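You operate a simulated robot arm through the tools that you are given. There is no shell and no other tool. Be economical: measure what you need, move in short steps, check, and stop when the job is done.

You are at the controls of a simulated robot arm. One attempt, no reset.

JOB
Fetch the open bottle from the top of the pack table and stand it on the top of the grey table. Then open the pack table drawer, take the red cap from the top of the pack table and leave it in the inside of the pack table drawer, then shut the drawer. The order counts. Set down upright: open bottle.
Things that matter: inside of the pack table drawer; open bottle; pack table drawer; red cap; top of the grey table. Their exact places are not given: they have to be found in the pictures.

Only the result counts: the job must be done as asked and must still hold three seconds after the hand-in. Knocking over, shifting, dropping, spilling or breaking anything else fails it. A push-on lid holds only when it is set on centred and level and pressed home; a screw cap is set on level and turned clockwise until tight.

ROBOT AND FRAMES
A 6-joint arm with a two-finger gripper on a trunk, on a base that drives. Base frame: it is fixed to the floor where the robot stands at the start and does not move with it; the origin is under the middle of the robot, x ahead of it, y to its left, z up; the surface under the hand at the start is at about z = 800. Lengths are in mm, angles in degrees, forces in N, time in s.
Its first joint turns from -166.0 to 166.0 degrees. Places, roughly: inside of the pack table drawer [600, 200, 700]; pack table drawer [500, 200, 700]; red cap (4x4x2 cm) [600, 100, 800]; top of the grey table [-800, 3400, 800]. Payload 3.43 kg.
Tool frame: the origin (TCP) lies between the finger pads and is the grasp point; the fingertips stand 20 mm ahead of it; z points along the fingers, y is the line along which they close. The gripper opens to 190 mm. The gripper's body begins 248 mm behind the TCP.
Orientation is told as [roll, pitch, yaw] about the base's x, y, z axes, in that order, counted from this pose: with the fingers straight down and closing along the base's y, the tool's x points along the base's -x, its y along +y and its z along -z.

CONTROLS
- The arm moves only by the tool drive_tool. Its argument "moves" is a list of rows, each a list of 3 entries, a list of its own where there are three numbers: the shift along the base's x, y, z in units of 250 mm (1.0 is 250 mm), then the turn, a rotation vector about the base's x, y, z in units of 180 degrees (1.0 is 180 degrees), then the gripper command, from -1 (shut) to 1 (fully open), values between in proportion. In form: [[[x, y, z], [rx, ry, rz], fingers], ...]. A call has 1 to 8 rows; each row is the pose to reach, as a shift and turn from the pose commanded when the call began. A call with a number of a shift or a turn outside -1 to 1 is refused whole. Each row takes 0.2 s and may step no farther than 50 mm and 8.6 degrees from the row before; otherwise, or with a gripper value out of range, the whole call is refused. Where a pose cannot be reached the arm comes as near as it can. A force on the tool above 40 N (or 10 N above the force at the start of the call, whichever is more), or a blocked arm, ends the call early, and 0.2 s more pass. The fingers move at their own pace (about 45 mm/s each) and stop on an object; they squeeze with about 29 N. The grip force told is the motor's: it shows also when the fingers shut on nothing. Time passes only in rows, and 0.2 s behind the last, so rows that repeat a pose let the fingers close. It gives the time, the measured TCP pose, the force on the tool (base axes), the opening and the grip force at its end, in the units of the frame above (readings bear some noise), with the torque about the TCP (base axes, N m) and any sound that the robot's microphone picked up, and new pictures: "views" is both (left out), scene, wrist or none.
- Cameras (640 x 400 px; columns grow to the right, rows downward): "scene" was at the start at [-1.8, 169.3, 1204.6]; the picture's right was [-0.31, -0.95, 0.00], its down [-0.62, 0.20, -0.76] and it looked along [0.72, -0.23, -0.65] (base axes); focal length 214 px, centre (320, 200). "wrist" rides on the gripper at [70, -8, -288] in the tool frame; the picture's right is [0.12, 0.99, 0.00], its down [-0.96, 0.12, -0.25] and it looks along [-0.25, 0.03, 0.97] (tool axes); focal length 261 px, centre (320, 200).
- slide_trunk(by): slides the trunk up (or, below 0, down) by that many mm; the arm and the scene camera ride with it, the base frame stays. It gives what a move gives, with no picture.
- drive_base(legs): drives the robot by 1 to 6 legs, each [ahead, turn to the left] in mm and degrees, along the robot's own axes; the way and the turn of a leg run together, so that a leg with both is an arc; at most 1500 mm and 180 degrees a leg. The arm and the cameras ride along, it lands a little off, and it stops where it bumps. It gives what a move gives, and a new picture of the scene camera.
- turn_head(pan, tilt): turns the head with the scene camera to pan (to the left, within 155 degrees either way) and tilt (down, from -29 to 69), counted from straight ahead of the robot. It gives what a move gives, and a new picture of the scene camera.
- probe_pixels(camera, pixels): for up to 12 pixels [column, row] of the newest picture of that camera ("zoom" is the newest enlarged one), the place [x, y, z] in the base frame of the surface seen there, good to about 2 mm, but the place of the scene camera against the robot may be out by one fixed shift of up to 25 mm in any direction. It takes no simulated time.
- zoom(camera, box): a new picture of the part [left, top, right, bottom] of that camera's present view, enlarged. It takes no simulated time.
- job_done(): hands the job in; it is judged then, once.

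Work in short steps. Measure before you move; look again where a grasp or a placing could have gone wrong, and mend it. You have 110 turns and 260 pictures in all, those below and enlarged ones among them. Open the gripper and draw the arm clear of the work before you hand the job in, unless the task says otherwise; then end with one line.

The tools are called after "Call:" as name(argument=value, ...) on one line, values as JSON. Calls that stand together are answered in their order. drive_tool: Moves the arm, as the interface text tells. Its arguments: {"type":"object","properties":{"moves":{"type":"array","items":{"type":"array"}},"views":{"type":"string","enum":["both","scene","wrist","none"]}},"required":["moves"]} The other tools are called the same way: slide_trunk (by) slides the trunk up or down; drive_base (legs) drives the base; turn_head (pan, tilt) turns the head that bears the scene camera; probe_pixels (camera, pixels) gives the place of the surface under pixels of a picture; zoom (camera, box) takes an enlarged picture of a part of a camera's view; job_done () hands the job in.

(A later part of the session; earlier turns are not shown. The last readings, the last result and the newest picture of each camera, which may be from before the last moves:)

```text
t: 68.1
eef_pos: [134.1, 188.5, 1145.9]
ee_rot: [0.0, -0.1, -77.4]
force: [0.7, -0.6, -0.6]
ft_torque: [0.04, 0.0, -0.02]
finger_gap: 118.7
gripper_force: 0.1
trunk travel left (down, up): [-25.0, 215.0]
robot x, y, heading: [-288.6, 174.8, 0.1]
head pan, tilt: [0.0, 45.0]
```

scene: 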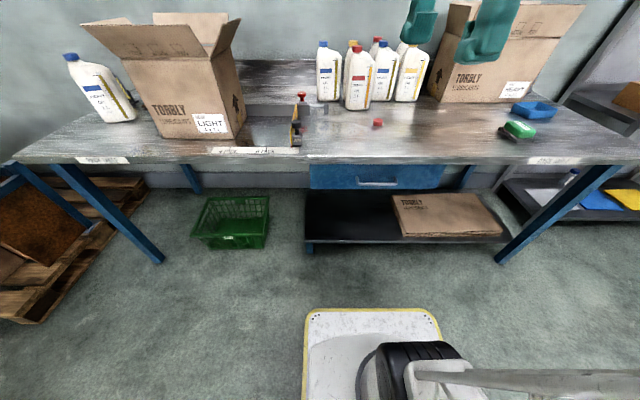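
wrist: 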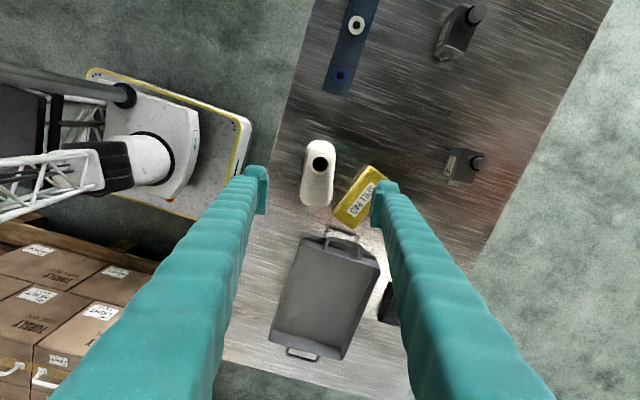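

Now I look closely at the drawer and handle.

Call:
zoom(camera="scene", box=[300, 145, 460, 205])

Call:
probe_pixels(camera="scene", pixels=[[358, 183], [378, 184], [397, 183], [357, 179], [378, 176], [313, 175], [443, 170], [378, 168], [378, 163], [378, 158], [377, 122], [340, 184]])

```text
4.00 times, centred on (380, 175) of scene
```

zoom: 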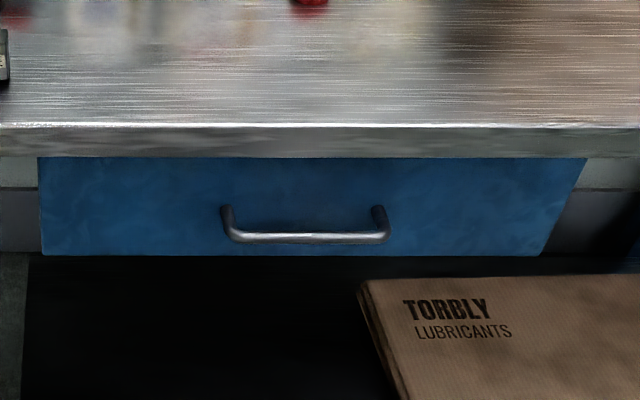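

```text
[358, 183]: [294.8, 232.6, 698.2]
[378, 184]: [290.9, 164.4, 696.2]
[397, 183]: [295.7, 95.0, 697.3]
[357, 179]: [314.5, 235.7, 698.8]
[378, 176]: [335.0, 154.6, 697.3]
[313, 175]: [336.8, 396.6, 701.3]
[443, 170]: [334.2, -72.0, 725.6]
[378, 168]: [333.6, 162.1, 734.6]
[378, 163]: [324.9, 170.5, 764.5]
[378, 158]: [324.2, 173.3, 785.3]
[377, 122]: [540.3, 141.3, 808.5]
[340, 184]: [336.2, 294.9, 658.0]
```

Handle bar: y≈95–235 (centre 164), z≈702, x≈320 after correction. I'll take it with the fingers tilted 45° forward and down; first I set yaw to -90° and start tilting.

Call:
drive_tool(moves=[[[0, -0.03, -0.1], [0, 0, -0.035], -0.4], [[0, -0.1, -0.25], [0, 0, -0.07], -0.4], [[0, -0.1, -0.4], [0, 0, -0.07], -0.4], [[0, -0.1, -0.5], [0, 0, -0.07], -0.4]], views="none")

Call:
drive_tool(moves=[[[0.0, 0, 0], [0, -0.0417, 0], -0.4], [[0, 0, 0], [0, -0.0833, 0], -0.4], [[0, 0, 0], [0, -0.125, 0], -0.4], [[0, 0, 0], [0, -0.1667, 0], -0.4], [[0, 0, 0], [0, -0.2083, 0], -0.4], [[0, 0, 0], [0, -0.25, 0], -0.4], [[0, 0, 0], [0, -0.25, 0], -0.4]])

```text
t: 69.1
eef_pos: [134.0, 162.4, 1019.2]
ee_rot: [-0.1, 0.0, -90.0]
force: [0.7, -0.5, -0.4]
ft_torque: [-0.01, 0.01, -0.01]
finger_gap: 56.9
gripper_force: 0.0
trunk travel left (down, up): [-25.0, 215.0]
robot x, y, heading: [-288.7, 174.9, 0.4]
head pan, tilt: [0.0, 45.0]
```

```text
t: 70.7
eef_pos: [135.0, 164.6, 1021.7]
ee_rot: [45.1, 0.0, -90.0]
force: [0.3, -0.3, 0.0]
ft_torque: [0.01, -0.01, -0.02]
finger_gap: 57.1
gripper_force: 0.0
trunk travel left (down, up): [-25.0, 215.0]
robot x, y, heading: [-289.4, 176.5, 0.3]
head pan, tilt: [0.0, 45.0]
```

scene: 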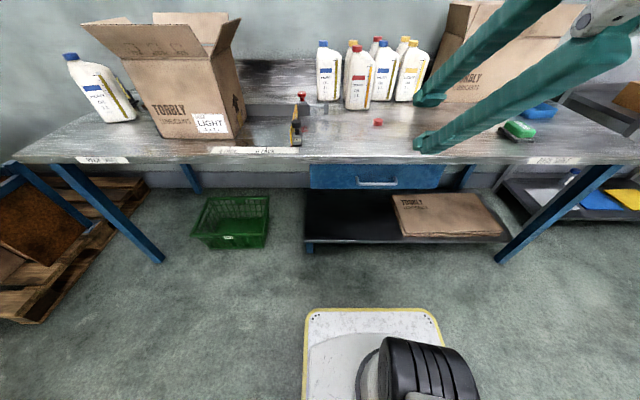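
wrist: 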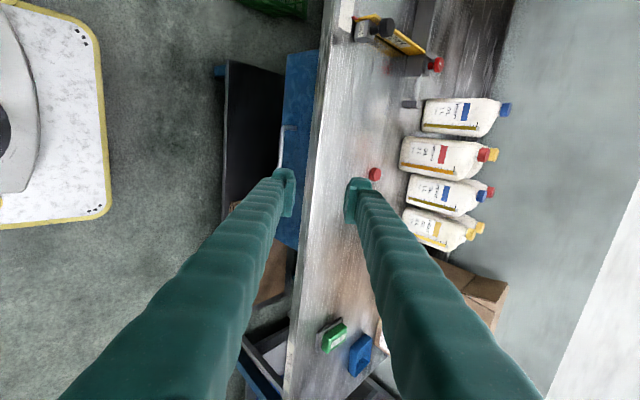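

The tilt works, and the handle is visible to the wrist camera at (283,140). I probe it accurately.

Call:
zoom(camera="wrist", box=[250, 100, 350, 200])

Call:
probe_pixels(camera="wrist", pixels=[[281, 135], [280, 145], [280, 155], [283, 128], [295, 128], [300, 150], [300, 90], [302, 220], [312, 150], [320, 150], [374, 174]])

```text
4.00 times, centred on (300, 150) of wrist
```

zoom: 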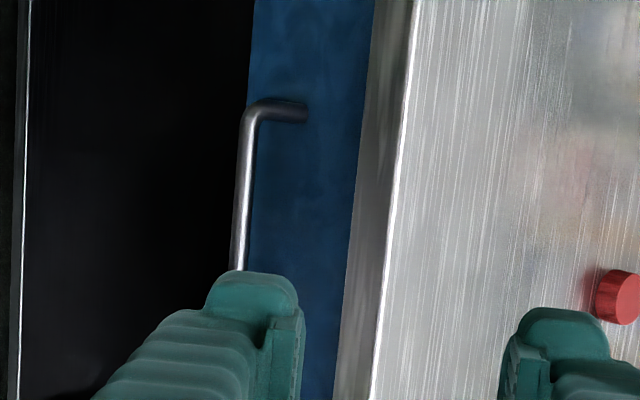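

```text
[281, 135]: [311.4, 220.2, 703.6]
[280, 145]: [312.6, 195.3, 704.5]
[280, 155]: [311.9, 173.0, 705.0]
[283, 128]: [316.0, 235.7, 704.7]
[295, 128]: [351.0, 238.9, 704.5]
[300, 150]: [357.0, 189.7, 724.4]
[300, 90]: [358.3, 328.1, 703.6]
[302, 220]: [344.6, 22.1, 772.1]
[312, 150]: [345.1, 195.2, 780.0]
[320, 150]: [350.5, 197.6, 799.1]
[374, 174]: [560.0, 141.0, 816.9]
```

Bar surface at (312,·,704.5), drawer front x=357, table edge x=345. I move to a pre-grasp point 100 mm back along the 45° line, fingers opened about 34 mm.

Call:
drive_tool(moves=[[[0.06, 0, -0.15], [0, 0, 0], -0.64], [[0.13, 0, -0.32], [0, 0, 0], -0.64], [[0.2, 0, -0.49], [0, 0, 0], -0.64], [[0.27, 0, -0.66], [0, 0, 0], -0.64], [[0.34, 0, -0.83], [0, 0, 0], -0.64], [[0.42, 0, -0.988], [0, 0, 0], -0.64], [[0.42, 0, -0.988], [0, 0, 0], -0.64]])

```text
t: 72.3
eef_pos: [248.6, 163.4, 794.3]
ee_rot: [44.6, -0.1, -90.0]
force: [-0.1, -0.4, -0.5]
ft_torque: [0.01, -0.02, -0.03]
finger_gap: 34.5
gripper_force: 0.0
out of reach, approached as far as the arm can: row 6, 7
trunk travel left (down, up): [-25.0, 215.0]
robot x, y, heading: [-289.3, 173.9, 0.2]
head pan, tilt: [0.0, 45.0]
```

scene: 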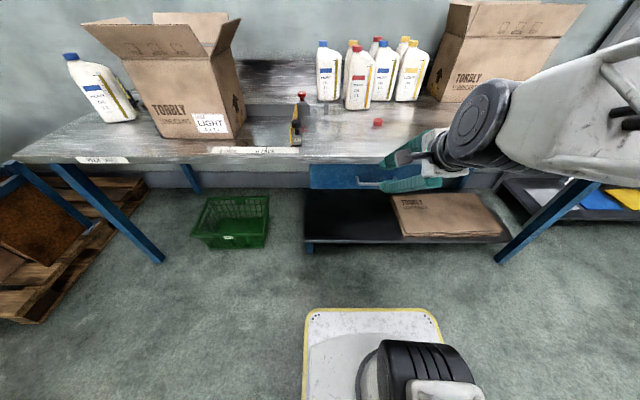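
wrist: 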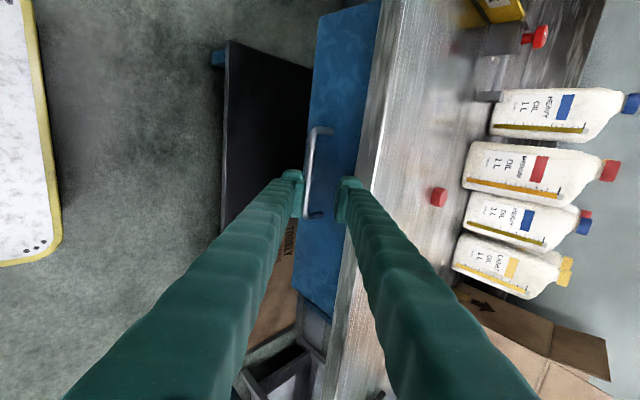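

Low and close at this tilt is out of reach; the arm is folded. I raise back a bit along the approach and back the base up 220 mm for room.

Call:
drive_tool(moves=[[[-0.02, 0, 0.15], [0, 0, 0], -0.64], [[-0.04, 0, 0.3], [0, 0, 0], -0.64]], views="none")

Call:
drive_base(legs=[[-220, 0]])

Call:
slide_trunk(by=-25)

```text
t: 72.9
eef_pos: [241.1, 163.2, 869.6]
ee_rot: [45.0, -0.1, -90.0]
force: [0.9, 0.0, -1.4]
ft_torque: [0.0, 0.01, 0.01]
finger_gap: 33.9
gripper_force: 0.0
trunk travel left (down, up): [-25.0, 215.0]
robot x, y, heading: [-288.5, 177.0, 0.3]
head pan, tilt: [0.0, 45.0]
```

```text
t: 74.6
eef_pos: [20.2, 165.0, 869.4]
ee_rot: [45.0, 0.0, -89.9]
force: [-0.1, 0.3, -0.5]
ft_torque: [-0.02, 0.03, -0.03]
finger_gap: 34.0
gripper_force: 0.1
trunk travel left (down, up): [-25.0, 215.0]
robot x, y, heading: [-511.4, 173.4, 0.1]
head pan, tilt: [0.0, 45.0]
```

scene: 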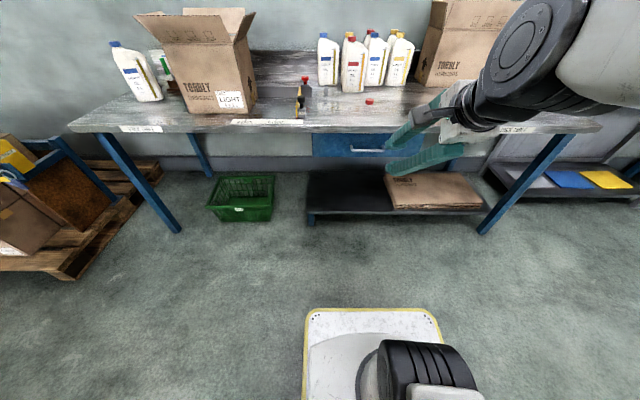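

```text
t: 75.3
eef_pos: [20.3, 163.6, 844.1]
ee_rot: [44.9, 0.0, -89.8]
force: [0.7, 1.2, -0.1]
ft_torque: [0.0, -0.02, -0.01]
finger_gap: 34.3
gripper_force: 0.2
trunk travel left (down, up): [0.0, 240.0]
robot x, y, heading: [-505.9, 177.9, 0.5]
head pan, tilt: [0.0, 45.0]
```

Now I extend forward to the pre-grasp point (240,164,775).

Call:
drive_tool(moves=[[[0.18, 0, -0.02], [0, 0, 0], -0.64], [[0.36, 0, -0.06], [0, 0, 0], -0.64], [[0.54, 0, -0.12], [0, 0, 0], -0.64], [[0.72, 0, -0.2], [0, 0, 0], -0.64], [[0.88, 0, -0.276], [0, 0, 0], -0.64], [[0.88, 0, -0.276], [0, 0, 0], -0.64]])

```text
t: 76.7
eef_pos: [240.8, 163.0, 775.3]
ee_rot: [44.9, 0.0, -90.0]
force: [-0.1, -0.1, 0.2]
ft_torque: [0.02, 0.04, 0.04]
finger_gap: 34.2
gripper_force: 0.0
trunk travel left (down, up): [0.0, 240.0]
robot x, y, heading: [-511.6, 175.9, 0.5]
head pan, tilt: [0.0, 45.0]
```

scene: 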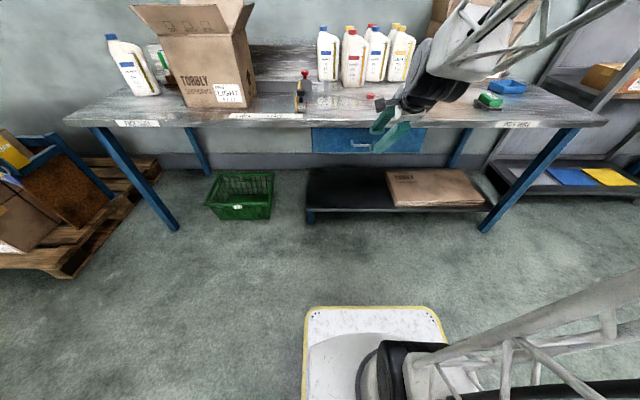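
wrist: 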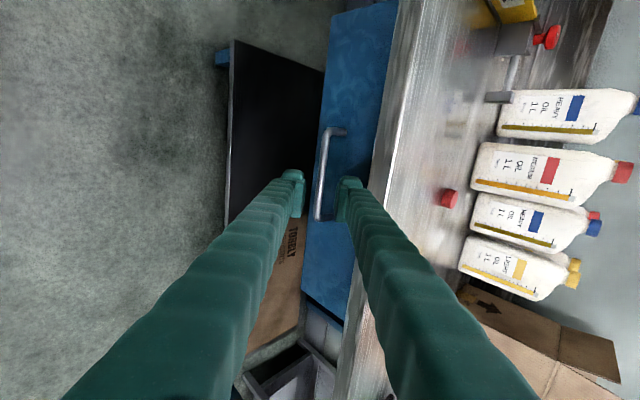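

Reached. The bar is between the fingertips; I probe it again for a final correction.

Call:
probe_pixels(camera="wrist", pixels=[[325, 150], [321, 175], [318, 200], [335, 160], [340, 150]])

Call:
zoom(camera="wrist", box=[270, 110, 390, 230])

```text
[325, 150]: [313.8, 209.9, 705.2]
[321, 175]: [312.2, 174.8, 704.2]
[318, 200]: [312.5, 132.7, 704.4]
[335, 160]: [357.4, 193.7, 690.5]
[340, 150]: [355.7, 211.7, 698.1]
```

```text
3.33 times, centred on (330, 170) of wrist
```

zoom: 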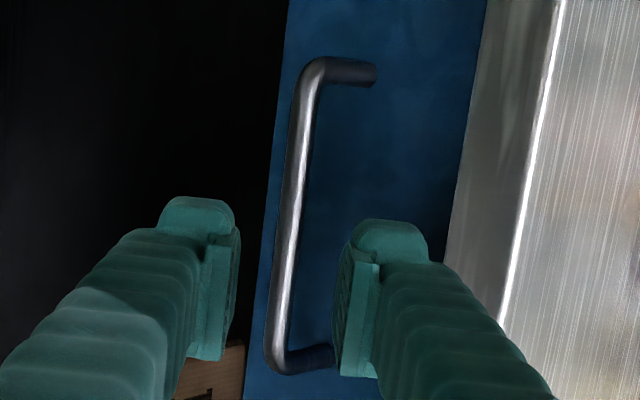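

Bar centre ≈ (315,·,701), well centred. I advance about 98 mm along the 45° line to TCP (310,164,705).

Call:
drive_tool(moves=[[[0.08, 0, -0.08], [0, 0, 0], -0.64], [[0.16, 0, -0.16], [0, 0, 0], -0.64], [[0.23, 0, -0.23], [0, 0, 0], -0.64], [[0.276, 0, -0.28], [0, 0, 0], -0.64], [[0.276, 0, -0.28], [0, 0, 0], -0.64]])

```text
t: 77.9
eef_pos: [309.3, 164.0, 707.5]
ee_rot: [44.8, -0.1, -89.6]
force: [0.3, -1.6, 0.6]
ft_torque: [0.01, -0.04, -0.01]
finger_gap: 34.2
gripper_force: 0.2
out of reach, approached as far as the arm can: row 4
trunk travel left (down, up): [0.0, 240.0]
robot x, y, heading: [-508.0, 175.7, 0.1]
head pan, tilt: [0.0, 45.0]
```

scene: 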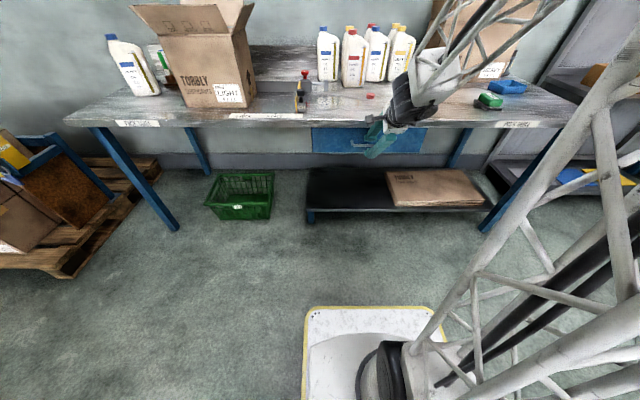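
wrist: 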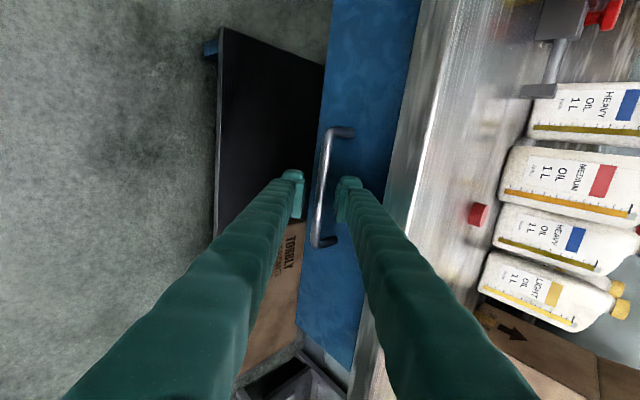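

At the bar. I close on it.

Call:
drive_tool(moves=[[[0, 0, 0], [0, 0, 0], -1], [[0, 0, 0], [0, 0, 0], -1], [[0, 0, 0], [0, 0, 0], -1], [[0, 0, 0], [0, 0, 0], -1]], views="wrist")

```text
t: 78.9
eef_pos: [308.8, 163.5, 709.0]
ee_rot: [44.8, 0.0, -89.9]
force: [1.2, 1.1, 4.6]
ft_torque: [0.77, -0.05, -0.74]
finger_gap: 10.2
gripper_force: 44.0
trunk travel left (down, up): [0.0, 240.0]
robot x, y, heading: [-504.1, 171.9, 0.1]
head pan, tilt: [0.0, 45.0]
```

wrist: 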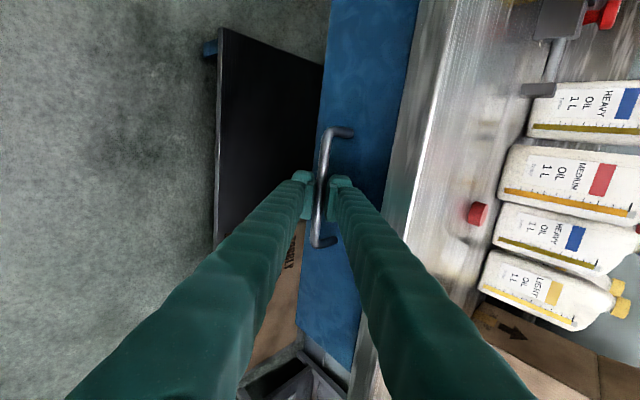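

The bar is gripped (10 mm). Pulling with the arm would fold it too far, so I reverse the base to pull, first 60 mm as a test.

Call:
drive_base(legs=[[-60, 0]])

```text
t: 79.9
eef_pos: [250.6, 164.6, 707.5]
ee_rot: [44.9, 0.0, -89.9]
force: [0.2, -1.7, 7.4]
ft_torque: [0.76, -0.09, -0.77]
finger_gap: 10.0
gripper_force: 43.4
trunk travel left (down, up): [0.0, 240.0]
robot x, y, heading: [-572.0, 174.9, 0.1]
head pan, tilt: [0.0, 45.0]
```

scene: 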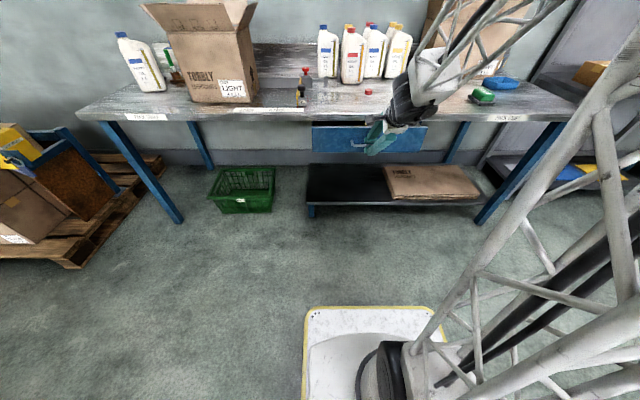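

The drawer follows. I pull 200 mm more.

Call:
drive_base(legs=[[-200, 0]])

Call:
zoom(camera="scene", box=[260, 60, 500, 220])

```text
t: 81.5
eef_pos: [50.1, 163.9, 708.3]
ee_rot: [44.8, 0.0, -89.7]
force: [-0.1, 4.4, 4.6]
ft_torque: [0.81, -0.06, -0.64]
finger_gap: 10.2
gripper_force: 43.8
trunk travel left (down, up): [0.0, 240.0]
robot x, y, heading: [-771.0, 171.9, 0.5]
head pan, tilt: [0.0, 45.0]
```

scene: 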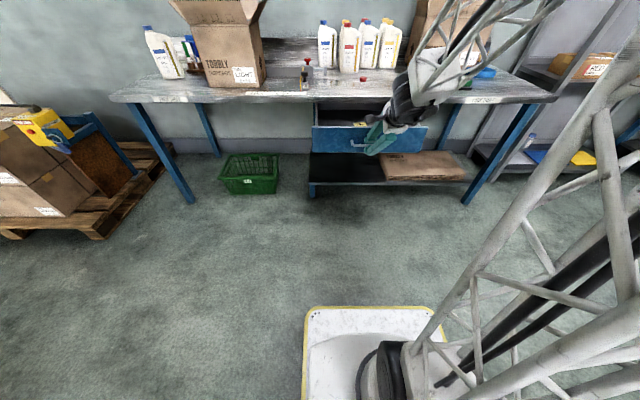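

```text
2.50 times, centred on (380, 140) of scene
```

zoom: 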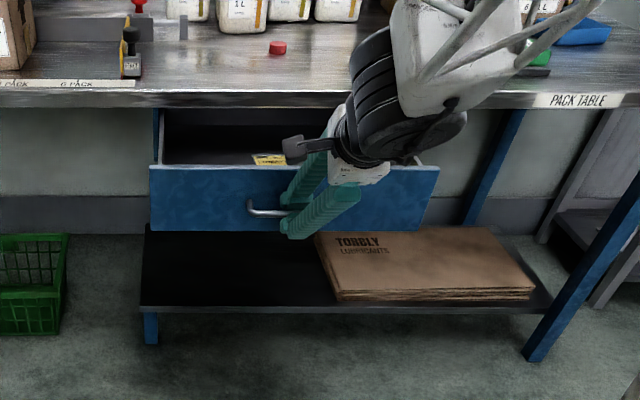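

The drawer is open about 260 mm. I release the bar and back out along the 45° line.

Call:
drive_tool(moves=[[[0, 0, 0], [0, 0, 0], -0.64], [[0, 0, 0], [0, 0, 0], -0.64], [[0, 0, 0], [0, 0, 0], -0.64], [[-0.1, 0, 0.1], [0, 0, 0], -0.64], [[-0.2, 0, 0.22], [0, 0, 0], -0.64], [[-0.3, 0, 0.38], [0, 0, 0], -0.64], [[-0.34, 0, 0.56], [0, 0, 0], -0.64], [[-0.34, 0, 0.76], [0, 0, 0], -0.64]])

```text
t: 83.3
eef_pos: [-34.6, 162.8, 896.9]
ee_rot: [44.8, 0.0, -89.8]
force: [-0.2, 0.1, -0.5]
ft_torque: [0.0, 0.0, 0.01]
finger_gap: 34.3
gripper_force: 0.1
out of reach, approached as far as the arm can: row 4
trunk travel left (down, up): [0.0, 240.0]
robot x, y, heading: [-765.7, 173.0, 0.1]
head pan, tilt: [0.0, 45.0]
```

scene: 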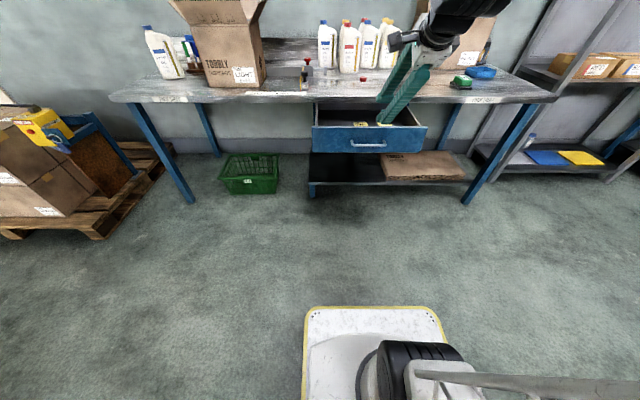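
wrist: 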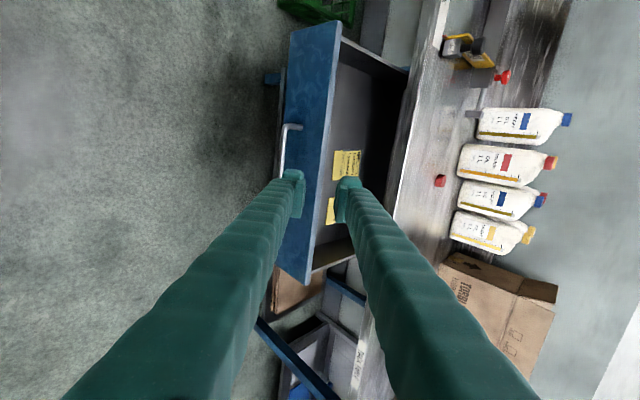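

The drawer shows two yellow notes at (345,165) and (330,210). I return the hand to vertical and lift.

Call:
drive_tool(moves=[[[0, 0, 0.15], [0, 0.0417, 0], -0.4], [[0, 0, 0.3], [0, 0.0833, 0], -0.4], [[0, 0, 0.45], [0, 0.125, 0], -0.4], [[0, 0, 0.6], [0, 0.1667, 0], -0.4], [[0, 0, 0.75], [0, 0.2083, 0], -0.4], [[0, 0, 0.9], [0, 0.25, 0], -0.4], [[0, 0, 0.9], [0, 0.25, 0], -0.4]], views="none")

Call:
drive_base(legs=[[460, 0]])

```text
t: 84.9
eef_pos: [-34.5, 162.7, 1119.3]
ee_rot: [-0.2, 0.1, -90.0]
force: [1.0, -0.3, 0.2]
ft_torque: [0.0, 0.13, -0.02]
finger_gap: 57.1
gripper_force: 0.1
trunk travel left (down, up): [0.0, 240.0]
robot x, y, heading: [-772.7, 173.2, 0.4]
head pan, tilt: [0.0, 45.0]
```

```text
t: 87.6
eef_pos: [425.8, 168.1, 1120.3]
ee_rot: [0.0, 0.2, -89.9]
force: [0.3, 0.7, 0.8]
ft_torque: [0.01, -0.02, 0.01]
finger_gap: 57.0
gripper_force: 0.1
trunk travel left (down, up): [0.0, 240.0]
robot x, y, heading: [-306.5, 178.7, 0.6]
head pan, tilt: [0.0, 45.0]
```

scene: 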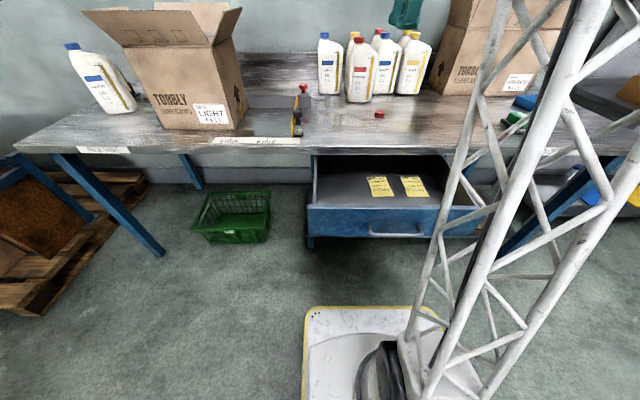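

Robot in place, drawer still open. I move the hand above the cap to look.

Call:
drive_tool(moves=[[[0.14, -0.03, 0], [0, 0, 0], -0.2], [[0.3, -0.06, 0], [0, 0, 0], -0.2], [[0.45, -0.09, 0], [0, 0, 0], -0.2], [[0.55, -0.11, 0], [0, 0, 0], -0.2], [[0.55, -0.11, 0], [0, 0, 0], -0.2]])

```text
t: 88.8
eef_pos: [545.6, 139.6, 1089.8]
ee_rot: [0.2, 0.1, -89.8]
force: [0.3, -0.8, 0.6]
ft_torque: [0.02, -0.02, -0.01]
finger_gap: 76.0
gripper_force: 0.0
out of reach, approached as far as the arm can: row 2, 3, 4, 5
trunk travel left (down, up): [0.0, 240.0]
robot x, y, heading: [-306.6, 172.5, 0.5]
head pan, tilt: [0.0, 45.0]
```

scene: 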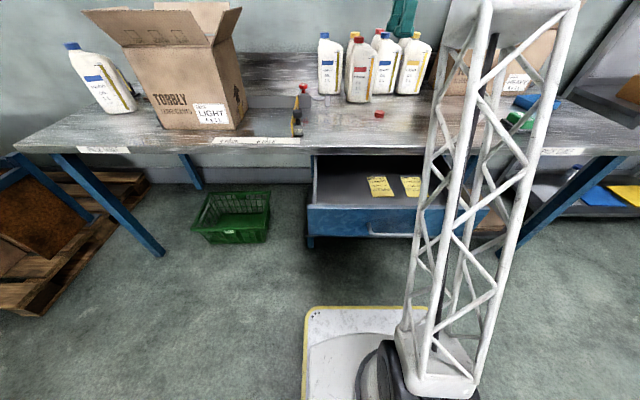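
wrist: 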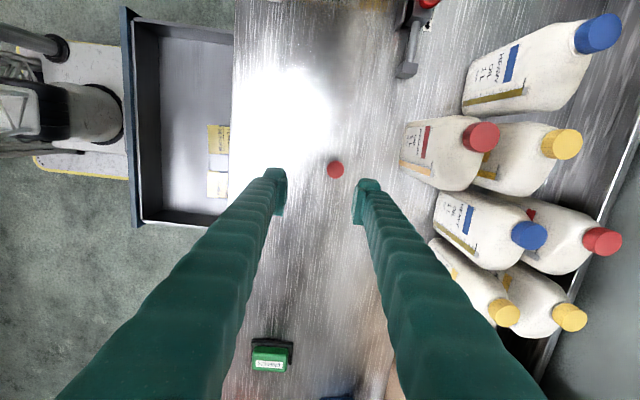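

Near the reach limit at this height; lower it'll be fine. I probe the cap, which is at wrist (335,170).

Call:
zoom(camera="wrist", box=[305, 145, 365, 195])

Call:
probe_pixels(camera="wrist", pixels=[[335, 170], [329, 170], [341, 170], [335, 164], [335, 177], [160, 100], [130, 120], [200, 60], [200, 200], [235, 100], [190, 140], [150, 180]])

```text
8.00 times, centred on (335, 170) of wrist
```

zoom: 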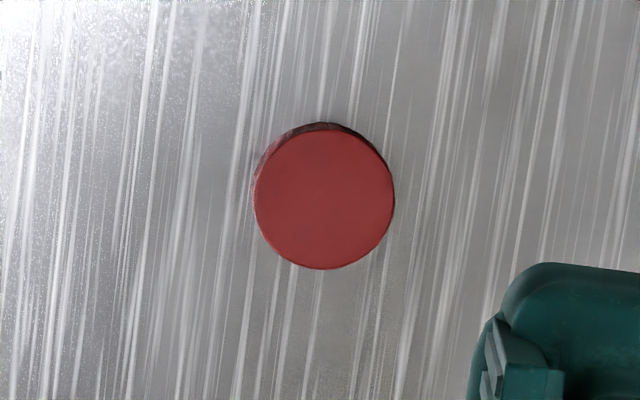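

```text
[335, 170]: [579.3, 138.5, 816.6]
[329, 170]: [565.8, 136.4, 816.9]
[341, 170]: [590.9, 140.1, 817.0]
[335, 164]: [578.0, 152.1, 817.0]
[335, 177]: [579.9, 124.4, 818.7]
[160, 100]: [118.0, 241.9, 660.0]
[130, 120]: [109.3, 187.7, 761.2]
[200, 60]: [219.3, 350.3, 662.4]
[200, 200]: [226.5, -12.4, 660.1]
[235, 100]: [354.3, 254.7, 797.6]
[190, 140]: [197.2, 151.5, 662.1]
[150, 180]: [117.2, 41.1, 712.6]
```

Cap centre (579,138.5), top z=817. I descend over it to about z 890 first.

Call:
drive_tool(moves=[[[0, 0, -0.18], [0, 0, 0], -0.2], [[0.02, 0, -0.36], [0, 0, 0], -0.2], [[0.06, -0.004, -0.54], [0, 0, 0], -0.2], [[0.1, -0.004, -0.7], [0, 0, 0], -0.2], [[0.134, -0.004, -0.8], [0, 0, 0], -0.2], [[0.134, -0.004, -0.8], [0, 0, 0], -0.2]])

```text
t: 90.2
eef_pos: [578.6, 139.4, 888.8]
ee_rot: [-0.1, 0.1, -89.8]
force: [0.2, 0.5, 0.2]
ft_torque: [-0.01, -0.02, 0.01]
finger_gap: 75.8
gripper_force: 0.0
trunk travel left (down, up): [0.0, 240.0]
robot x, y, heading: [-307.8, 173.9, 0.4]
head pan, tilt: [0.0, 45.0]
```

scene: 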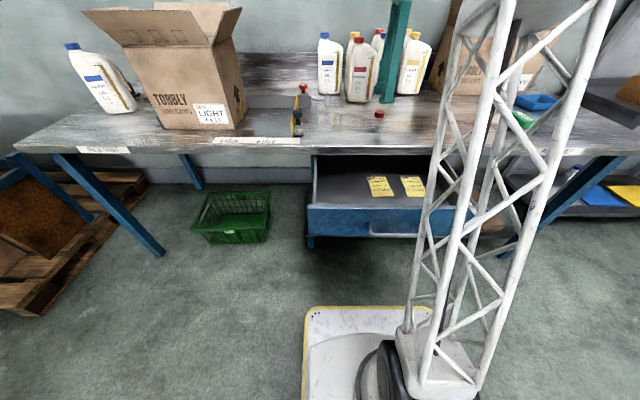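
wrist: 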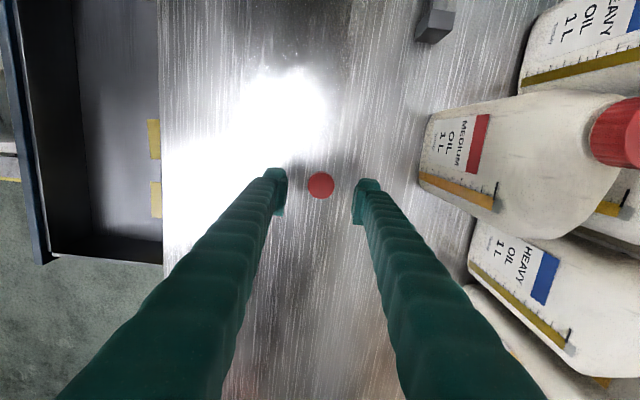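

The cap is centred between the fingers at (320,185). I descend to z≈824 and close.

Call:
drive_tool(moves=[[[0, 0, -0.12], [0, 0, 0], -0.2], [[0, 0, -0.22], [0, 0, 0], -0.2], [[0, 0, -0.26], [0, 0, 0], -0.2], [[0, 0, -0.26], [0, 0, 0], -1], [[0, 0, -0.26], [0, 0, 0], -1], [[0, 0, -0.26], [0, 0, 0], -1], [[0, 0, -0.26], [0, 0, 0], -1], [[0, 0, -0.26], [0, 0, 0], -1]], views="wrist")

```text
t: 92.0
eef_pos: [577.4, 139.5, 824.9]
ee_rot: [-0.1, 0.0, -89.8]
force: [0.5, 0.2, 0.2]
ft_torque: [-0.01, 0.03, -0.01]
finger_gap: 31.8
gripper_force: 28.3
trunk travel left (down, up): [0.0, 240.0]
robot x, y, heading: [-307.5, 178.9, 0.3]
head pan, tilt: [0.0, 45.0]
```

wrist: 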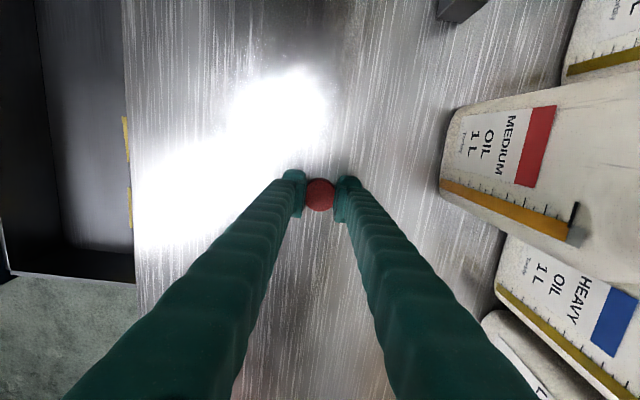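

The cap is held (31.8 mm). I lift it and carry toward the drawer at about (220,240).

Call:
drive_tool(moves=[[[0, 0, 0.16], [0, 0, 0], -1], [[0, 0, 0.34], [0, 0, 0], -1], [[-0.16, 0.04, 0.4], [0, 0, 0], -1], [[-0.34, 0.1, 0.4], [0, 0, 0], -1], [[-0.52, 0.16, 0.4], [0, 0, 0], -1], [[-0.7, 0.22, 0.4], [0, 0, 0], -1], [[-0.88, 0.28, 0.4], [0, 0, 0], -1], [[-1.0, 0.33, 0.4], [0, 0, 0], -1]], views="none")

Call:
drive_tool(moves=[[[-0.16, 0.04, 0], [0, 0, 0], -1], [[-0.32, 0.08, 0], [0, 0, 0], -1], [[-0.43, 0.09, 0], [0, 0, 0], -1], [[-0.43, 0.09, 0], [0, 0, 0], -1]])

```text
t: 93.8
eef_pos: [330.9, 220.6, 925.7]
ee_rot: [-0.2, 0.0, -89.8]
force: [0.2, -0.5, -0.6]
ft_torque: [0.02, 0.12, 0.0]
finger_gap: 32.1
gripper_force: 29.0
trunk travel left (down, up): [0.0, 240.0]
robot x, y, heading: [-306.2, 178.0, 0.3]
head pan, tilt: [0.0, 45.0]
```

```text
t: 94.8
eef_pos: [223.4, 245.2, 927.2]
ee_rot: [0.0, 0.0, -89.8]
force: [-0.8, 0.9, 0.1]
ft_torque: [-0.02, 0.0, -0.01]
finger_gap: 31.9
gripper_force: 28.9
trunk travel left (down, up): [0.0, 240.0]
robot x, y, heading: [-309.4, 175.8, 0.2]
head pan, tilt: [0.0, 45.0]
```

scene: 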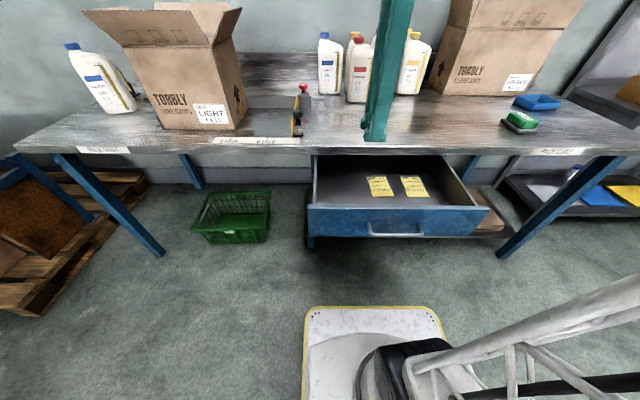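
wrist: 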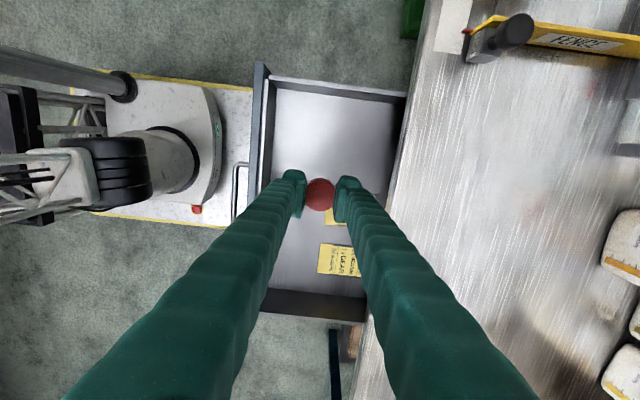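

The cap is above the open drawer. I lower it to the drawer floor (z≈661; TCP target ≈ 690).

Call:
drive_tool(moves=[[[0, 0, -0.18], [0, 0, 0], -1], [[0, 0, -0.36], [0, 0, 0], -1], [[0, 0, -0.54], [0, 0, 0], -1], [[0, 0, -0.7], [0, 0, 0], -1], [[0, 0, -0.84], [0, 0, 0], -1], [[0, 0, -0.92], [0, 0, 0], -1], [[0, 0, -0.95], [0, 0, 0], -1], [[0, 0, -0.95], [0, 0, 0], -1]])

```text
t: 96.6
eef_pos: [222.6, 243.3, 688.8]
ee_rot: [-0.2, 0.1, -89.9]
force: [-1.2, 0.6, -0.5]
ft_torque: [0.02, 0.01, 0.01]
finger_gap: 31.9
gripper_force: 28.9
trunk travel left (down, up): [0.0, 240.0]
robot x, y, heading: [-307.4, 175.3, 0.2]
head pan, tilt: [0.0, 45.0]
```

scene: 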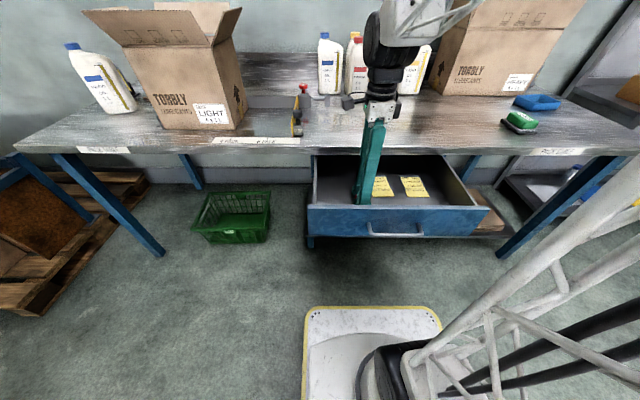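
wrist: 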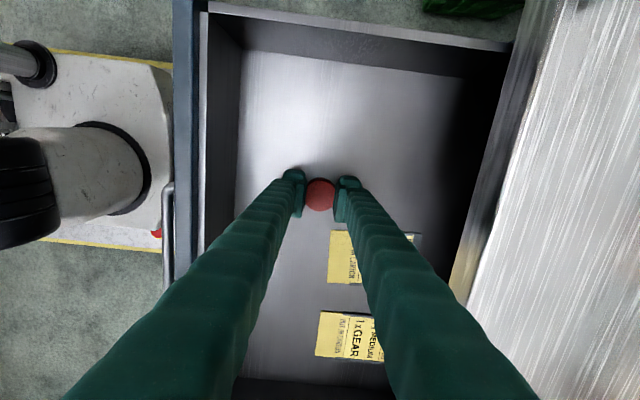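

The cap is a couple of mm above the drawer floor. I lower 2 mm, open modestly, then rise.

Call:
drive_tool(moves=[[[0, 0, -0.008], [0, 0, 0], -1], [[0, 0, -0.008], [0, 0, 0], -0.5], [[0, 0, -0.008], [0, 0, 0], -0.35], [[0, 0, -0.008], [0, 0, 0], -0.35], [[0, 0, 0.1], [0, 0, 0], -0.35], [[0, 0, 0.28], [0, 0, 0], -0.35], [[0, 0, 0.46], [0, 0, 0], -0.35], [[0, 0, 0.64], [0, 0, 0], -0.35]])

```text
t: 98.4
eef_pos: [221.9, 245.3, 849.7]
ee_rot: [-0.3, 0.1, -89.9]
force: [0.8, 0.3, -0.9]
ft_torque: [-0.03, 0.06, -0.02]
finger_gap: 61.8
gripper_force: 0.1
trunk travel left (down, up): [0.0, 240.0]
robot x, y, heading: [-309.0, 179.4, 0.4]
head pan, tilt: [0.0, 45.0]
```

scene: 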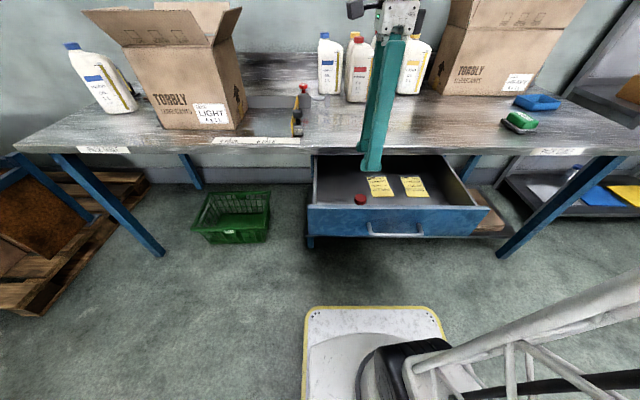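
wrist: 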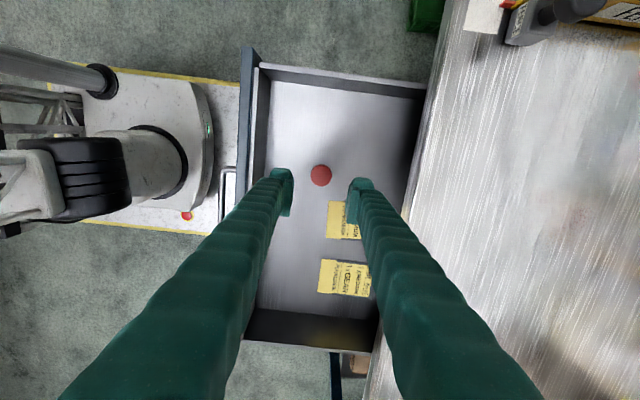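

The cap lies in the drawer. To shut it I'll push the handle bar (x≈55, z≈700) with closed fingers; first I pass over the drawer front to (10,163).

Call:
drive_tool(moves=[[[-0.16, -0.06, 0.05], [0, 0, 0], -0.6], [[-0.34, -0.12, 0.05], [0, 0, 0], -1], [[-0.52, -0.2, 0.05], [0, 0, 0], -1], [[-0.7, -0.28, 0.05], [0, 0, 0], -1], [[-0.85, -0.328, 0.05], [0, 0, 0], -1], [[-0.85, -0.328, 0.05], [0, 0, 0], -1]])

```text
t: 99.8
eef_pos: [8.9, 163.3, 861.9]
ee_rot: [-0.2, 0.0, -89.7]
force: [0.1, 0.4, -0.6]
ft_torque: [-0.01, -0.01, 0.0]
finger_gap: 0.0
gripper_force: 28.6
trunk travel left (down, up): [0.0, 240.0]
robot x, y, heading: [-310.7, 176.9, 0.4]
head pan, tilt: [0.0, 45.0]
```

scene: 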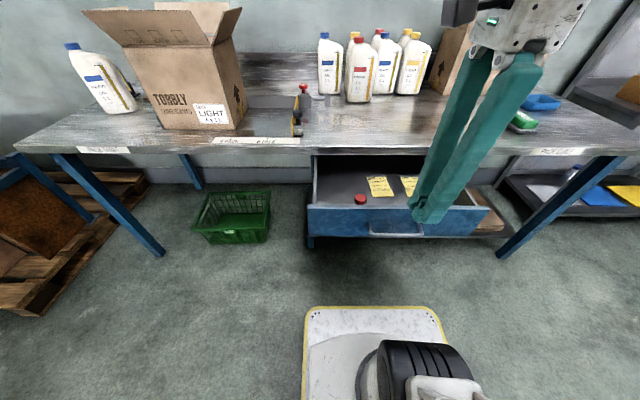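
wrist: 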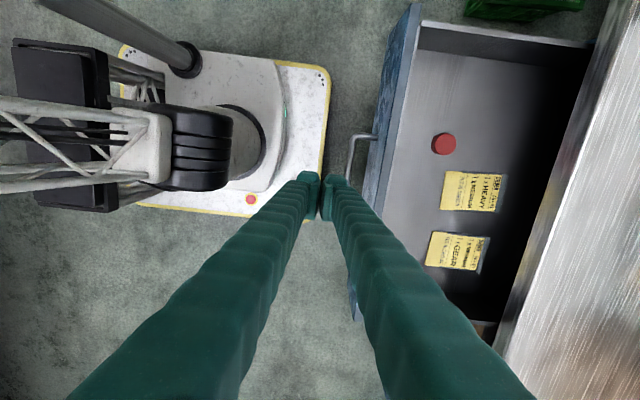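

I check the handle's place, then lower the fingers in front of it.

Call:
probe_pixels(camera="wrist", pixels=[[350, 150], [349, 165], [350, 143], [375, 165], [412, 60]])

Call:
drive_tool(moves=[[[0, 0, -0.16], [0, 0, 0], -1], [[0, 0, -0.34], [0, 0, 0], -1], [[0, 0, -0.5], [0, 0, 0], -1], [[0, 0, -0.62], [0, 0, 0], -1], [[0, 0, -0.62], [0, 0, 0], -1]])

```text
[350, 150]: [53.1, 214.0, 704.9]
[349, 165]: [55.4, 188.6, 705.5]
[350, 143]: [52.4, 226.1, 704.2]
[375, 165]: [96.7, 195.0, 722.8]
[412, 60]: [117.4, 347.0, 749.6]
```

```text
t: 101.0
eef_pos: [8.6, 161.8, 704.6]
ee_rot: [0.0, 0.2, -89.8]
force: [-0.2, -0.3, 0.2]
ft_torque: [0.02, 0.01, -0.03]
finger_gap: 0.2
gripper_force: 29.1
trunk travel left (down, up): [0.0, 240.0]
robot x, y, heading: [-309.0, 178.2, 0.5]
head pan, tilt: [0.0, 45.0]
```

scene: 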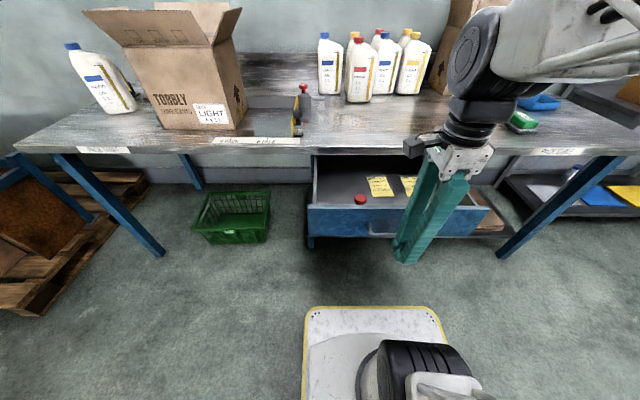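
wrist: 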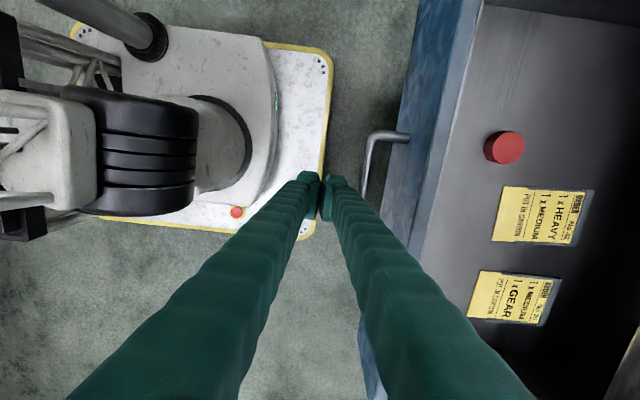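

In front of the bar. I push forward gently, 26 mm per row.

Call:
drive_tool(moves=[[[0.08, 0, 0], [0, 0, 0], -1], [[0.16, 0, 0], [0, 0, 0], -1], [[0.26, 0, 0], [0, 0, 0], -1], [[0.36, 0, 0], [0, 0, 0], -1], [[0.46, 0, 0], [0, 0, 0], -1], [[0.56, 0, 0], [0, 0, 0], -1], [[0.66, 0, 0], [0, 0, 0], -1], [[0.76, 0, 0], [0, 0, 0], -1]])

```text
t: 102.8
eef_pos: [200.1, 161.1, 705.5]
ee_rot: [-0.1, 0.2, -89.9]
force: [-0.9, 0.8, 0.5]
ft_torque: [0.0, -0.12, 0.01]
finger_gap: 0.0
gripper_force: 29.0
trunk travel left (down, up): [0.0, 240.0]
robot x, y, heading: [-313.4, 172.7, 0.3]
head pan, tilt: [0.0, 45.0]
```

scene: 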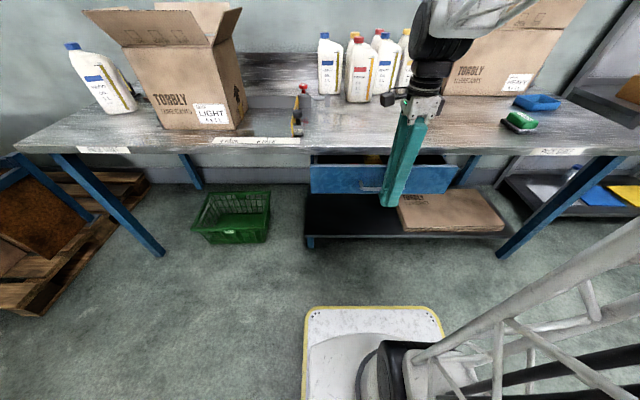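
wrist: 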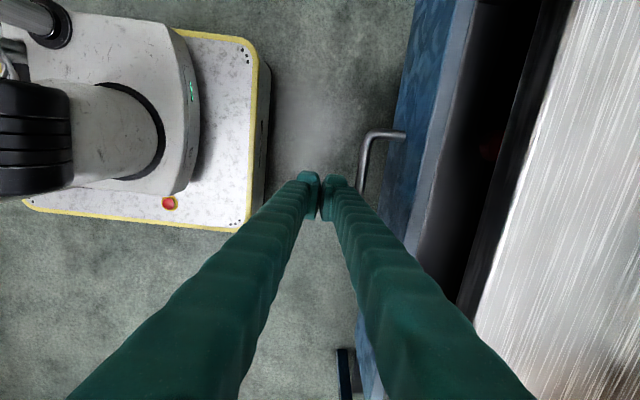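

The drawer moves in easily; about 95 mm left. I go on, slowing near the end.

Call:
drive_tool(moves=[[[0.09, 0, 0], [0, 0, 0], -1], [[0.18, 0, 0], [0, 0, 0], -1], [[0.26, 0, 0], [0, 0, 0], -1], [[0.32, 0, 0], [0, 0, 0], -1], [[0.36, 0, 0], [0, 0, 0], -1], [[0.385, 0, 0], [0, 0, 0], -1], [[0.4, 0, 0], [0, 0, 0], -1], [[0.41, 0, 0], [0, 0, 0], -1]])

```text
t: 104.0
eef_pos: [280.6, 160.8, 703.2]
ee_rot: [-0.7, 0.0, -89.9]
force: [-11.5, 0.2, 4.7]
ft_torque: [-0.05, -0.13, -0.17]
finger_gap: 0.0
gripper_force: 29.0
trunk travel left (down, up): [0.0, 240.0]
robot x, y, heading: [-308.6, 176.0, 0.6]
head pan, tilt: [0.0, 45.0]
stopped in row 5: the force on the tool passed its limit at 55 N (the readings are from after the stop); the commanded pose is now the measured one
```

scene: 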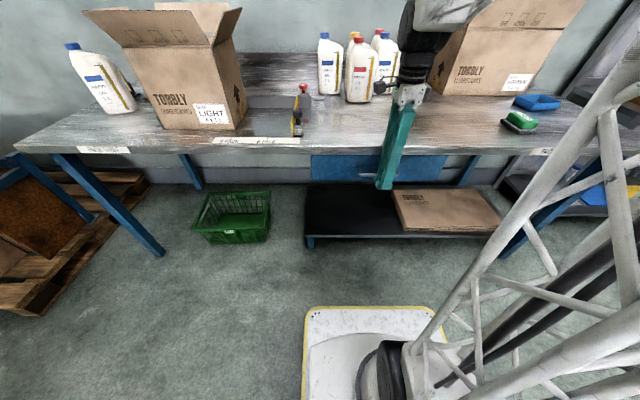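
wrist: 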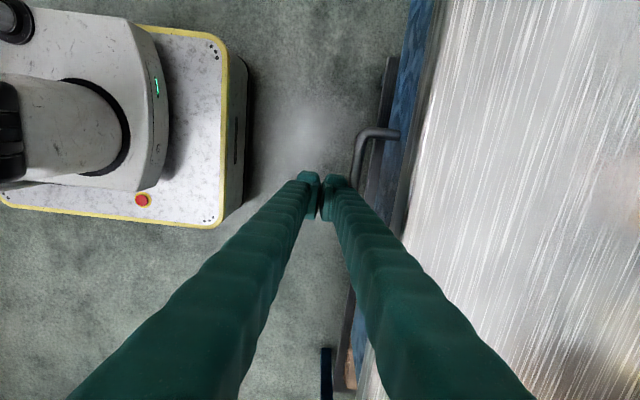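

It met firm resistance. I probe whether the drawer front is back at x≈357 and the bar at ≈312.

Call:
probe_pixels(camera="wrist", pixels=[[357, 150], [355, 165], [395, 145], [410, 60], [405, 100], [360, 315]])

Call:
zoom(camera="wrist", box=[320, 20, 480, 220])

```text
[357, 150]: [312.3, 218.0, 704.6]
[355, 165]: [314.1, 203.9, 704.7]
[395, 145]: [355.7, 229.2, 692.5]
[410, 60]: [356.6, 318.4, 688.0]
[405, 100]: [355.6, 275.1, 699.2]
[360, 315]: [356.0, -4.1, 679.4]
```

```text
2.00 times, centred on (400, 120) of wrist
```

zoom: 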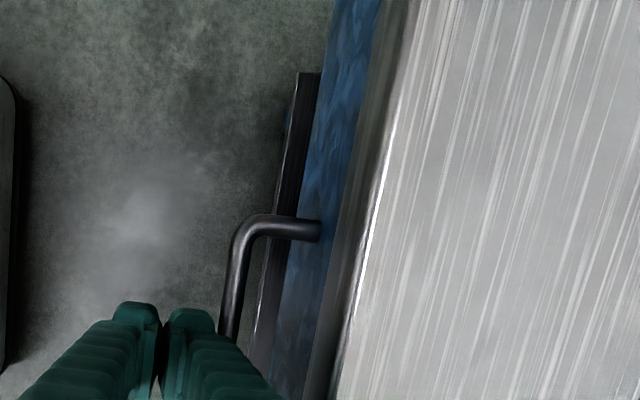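

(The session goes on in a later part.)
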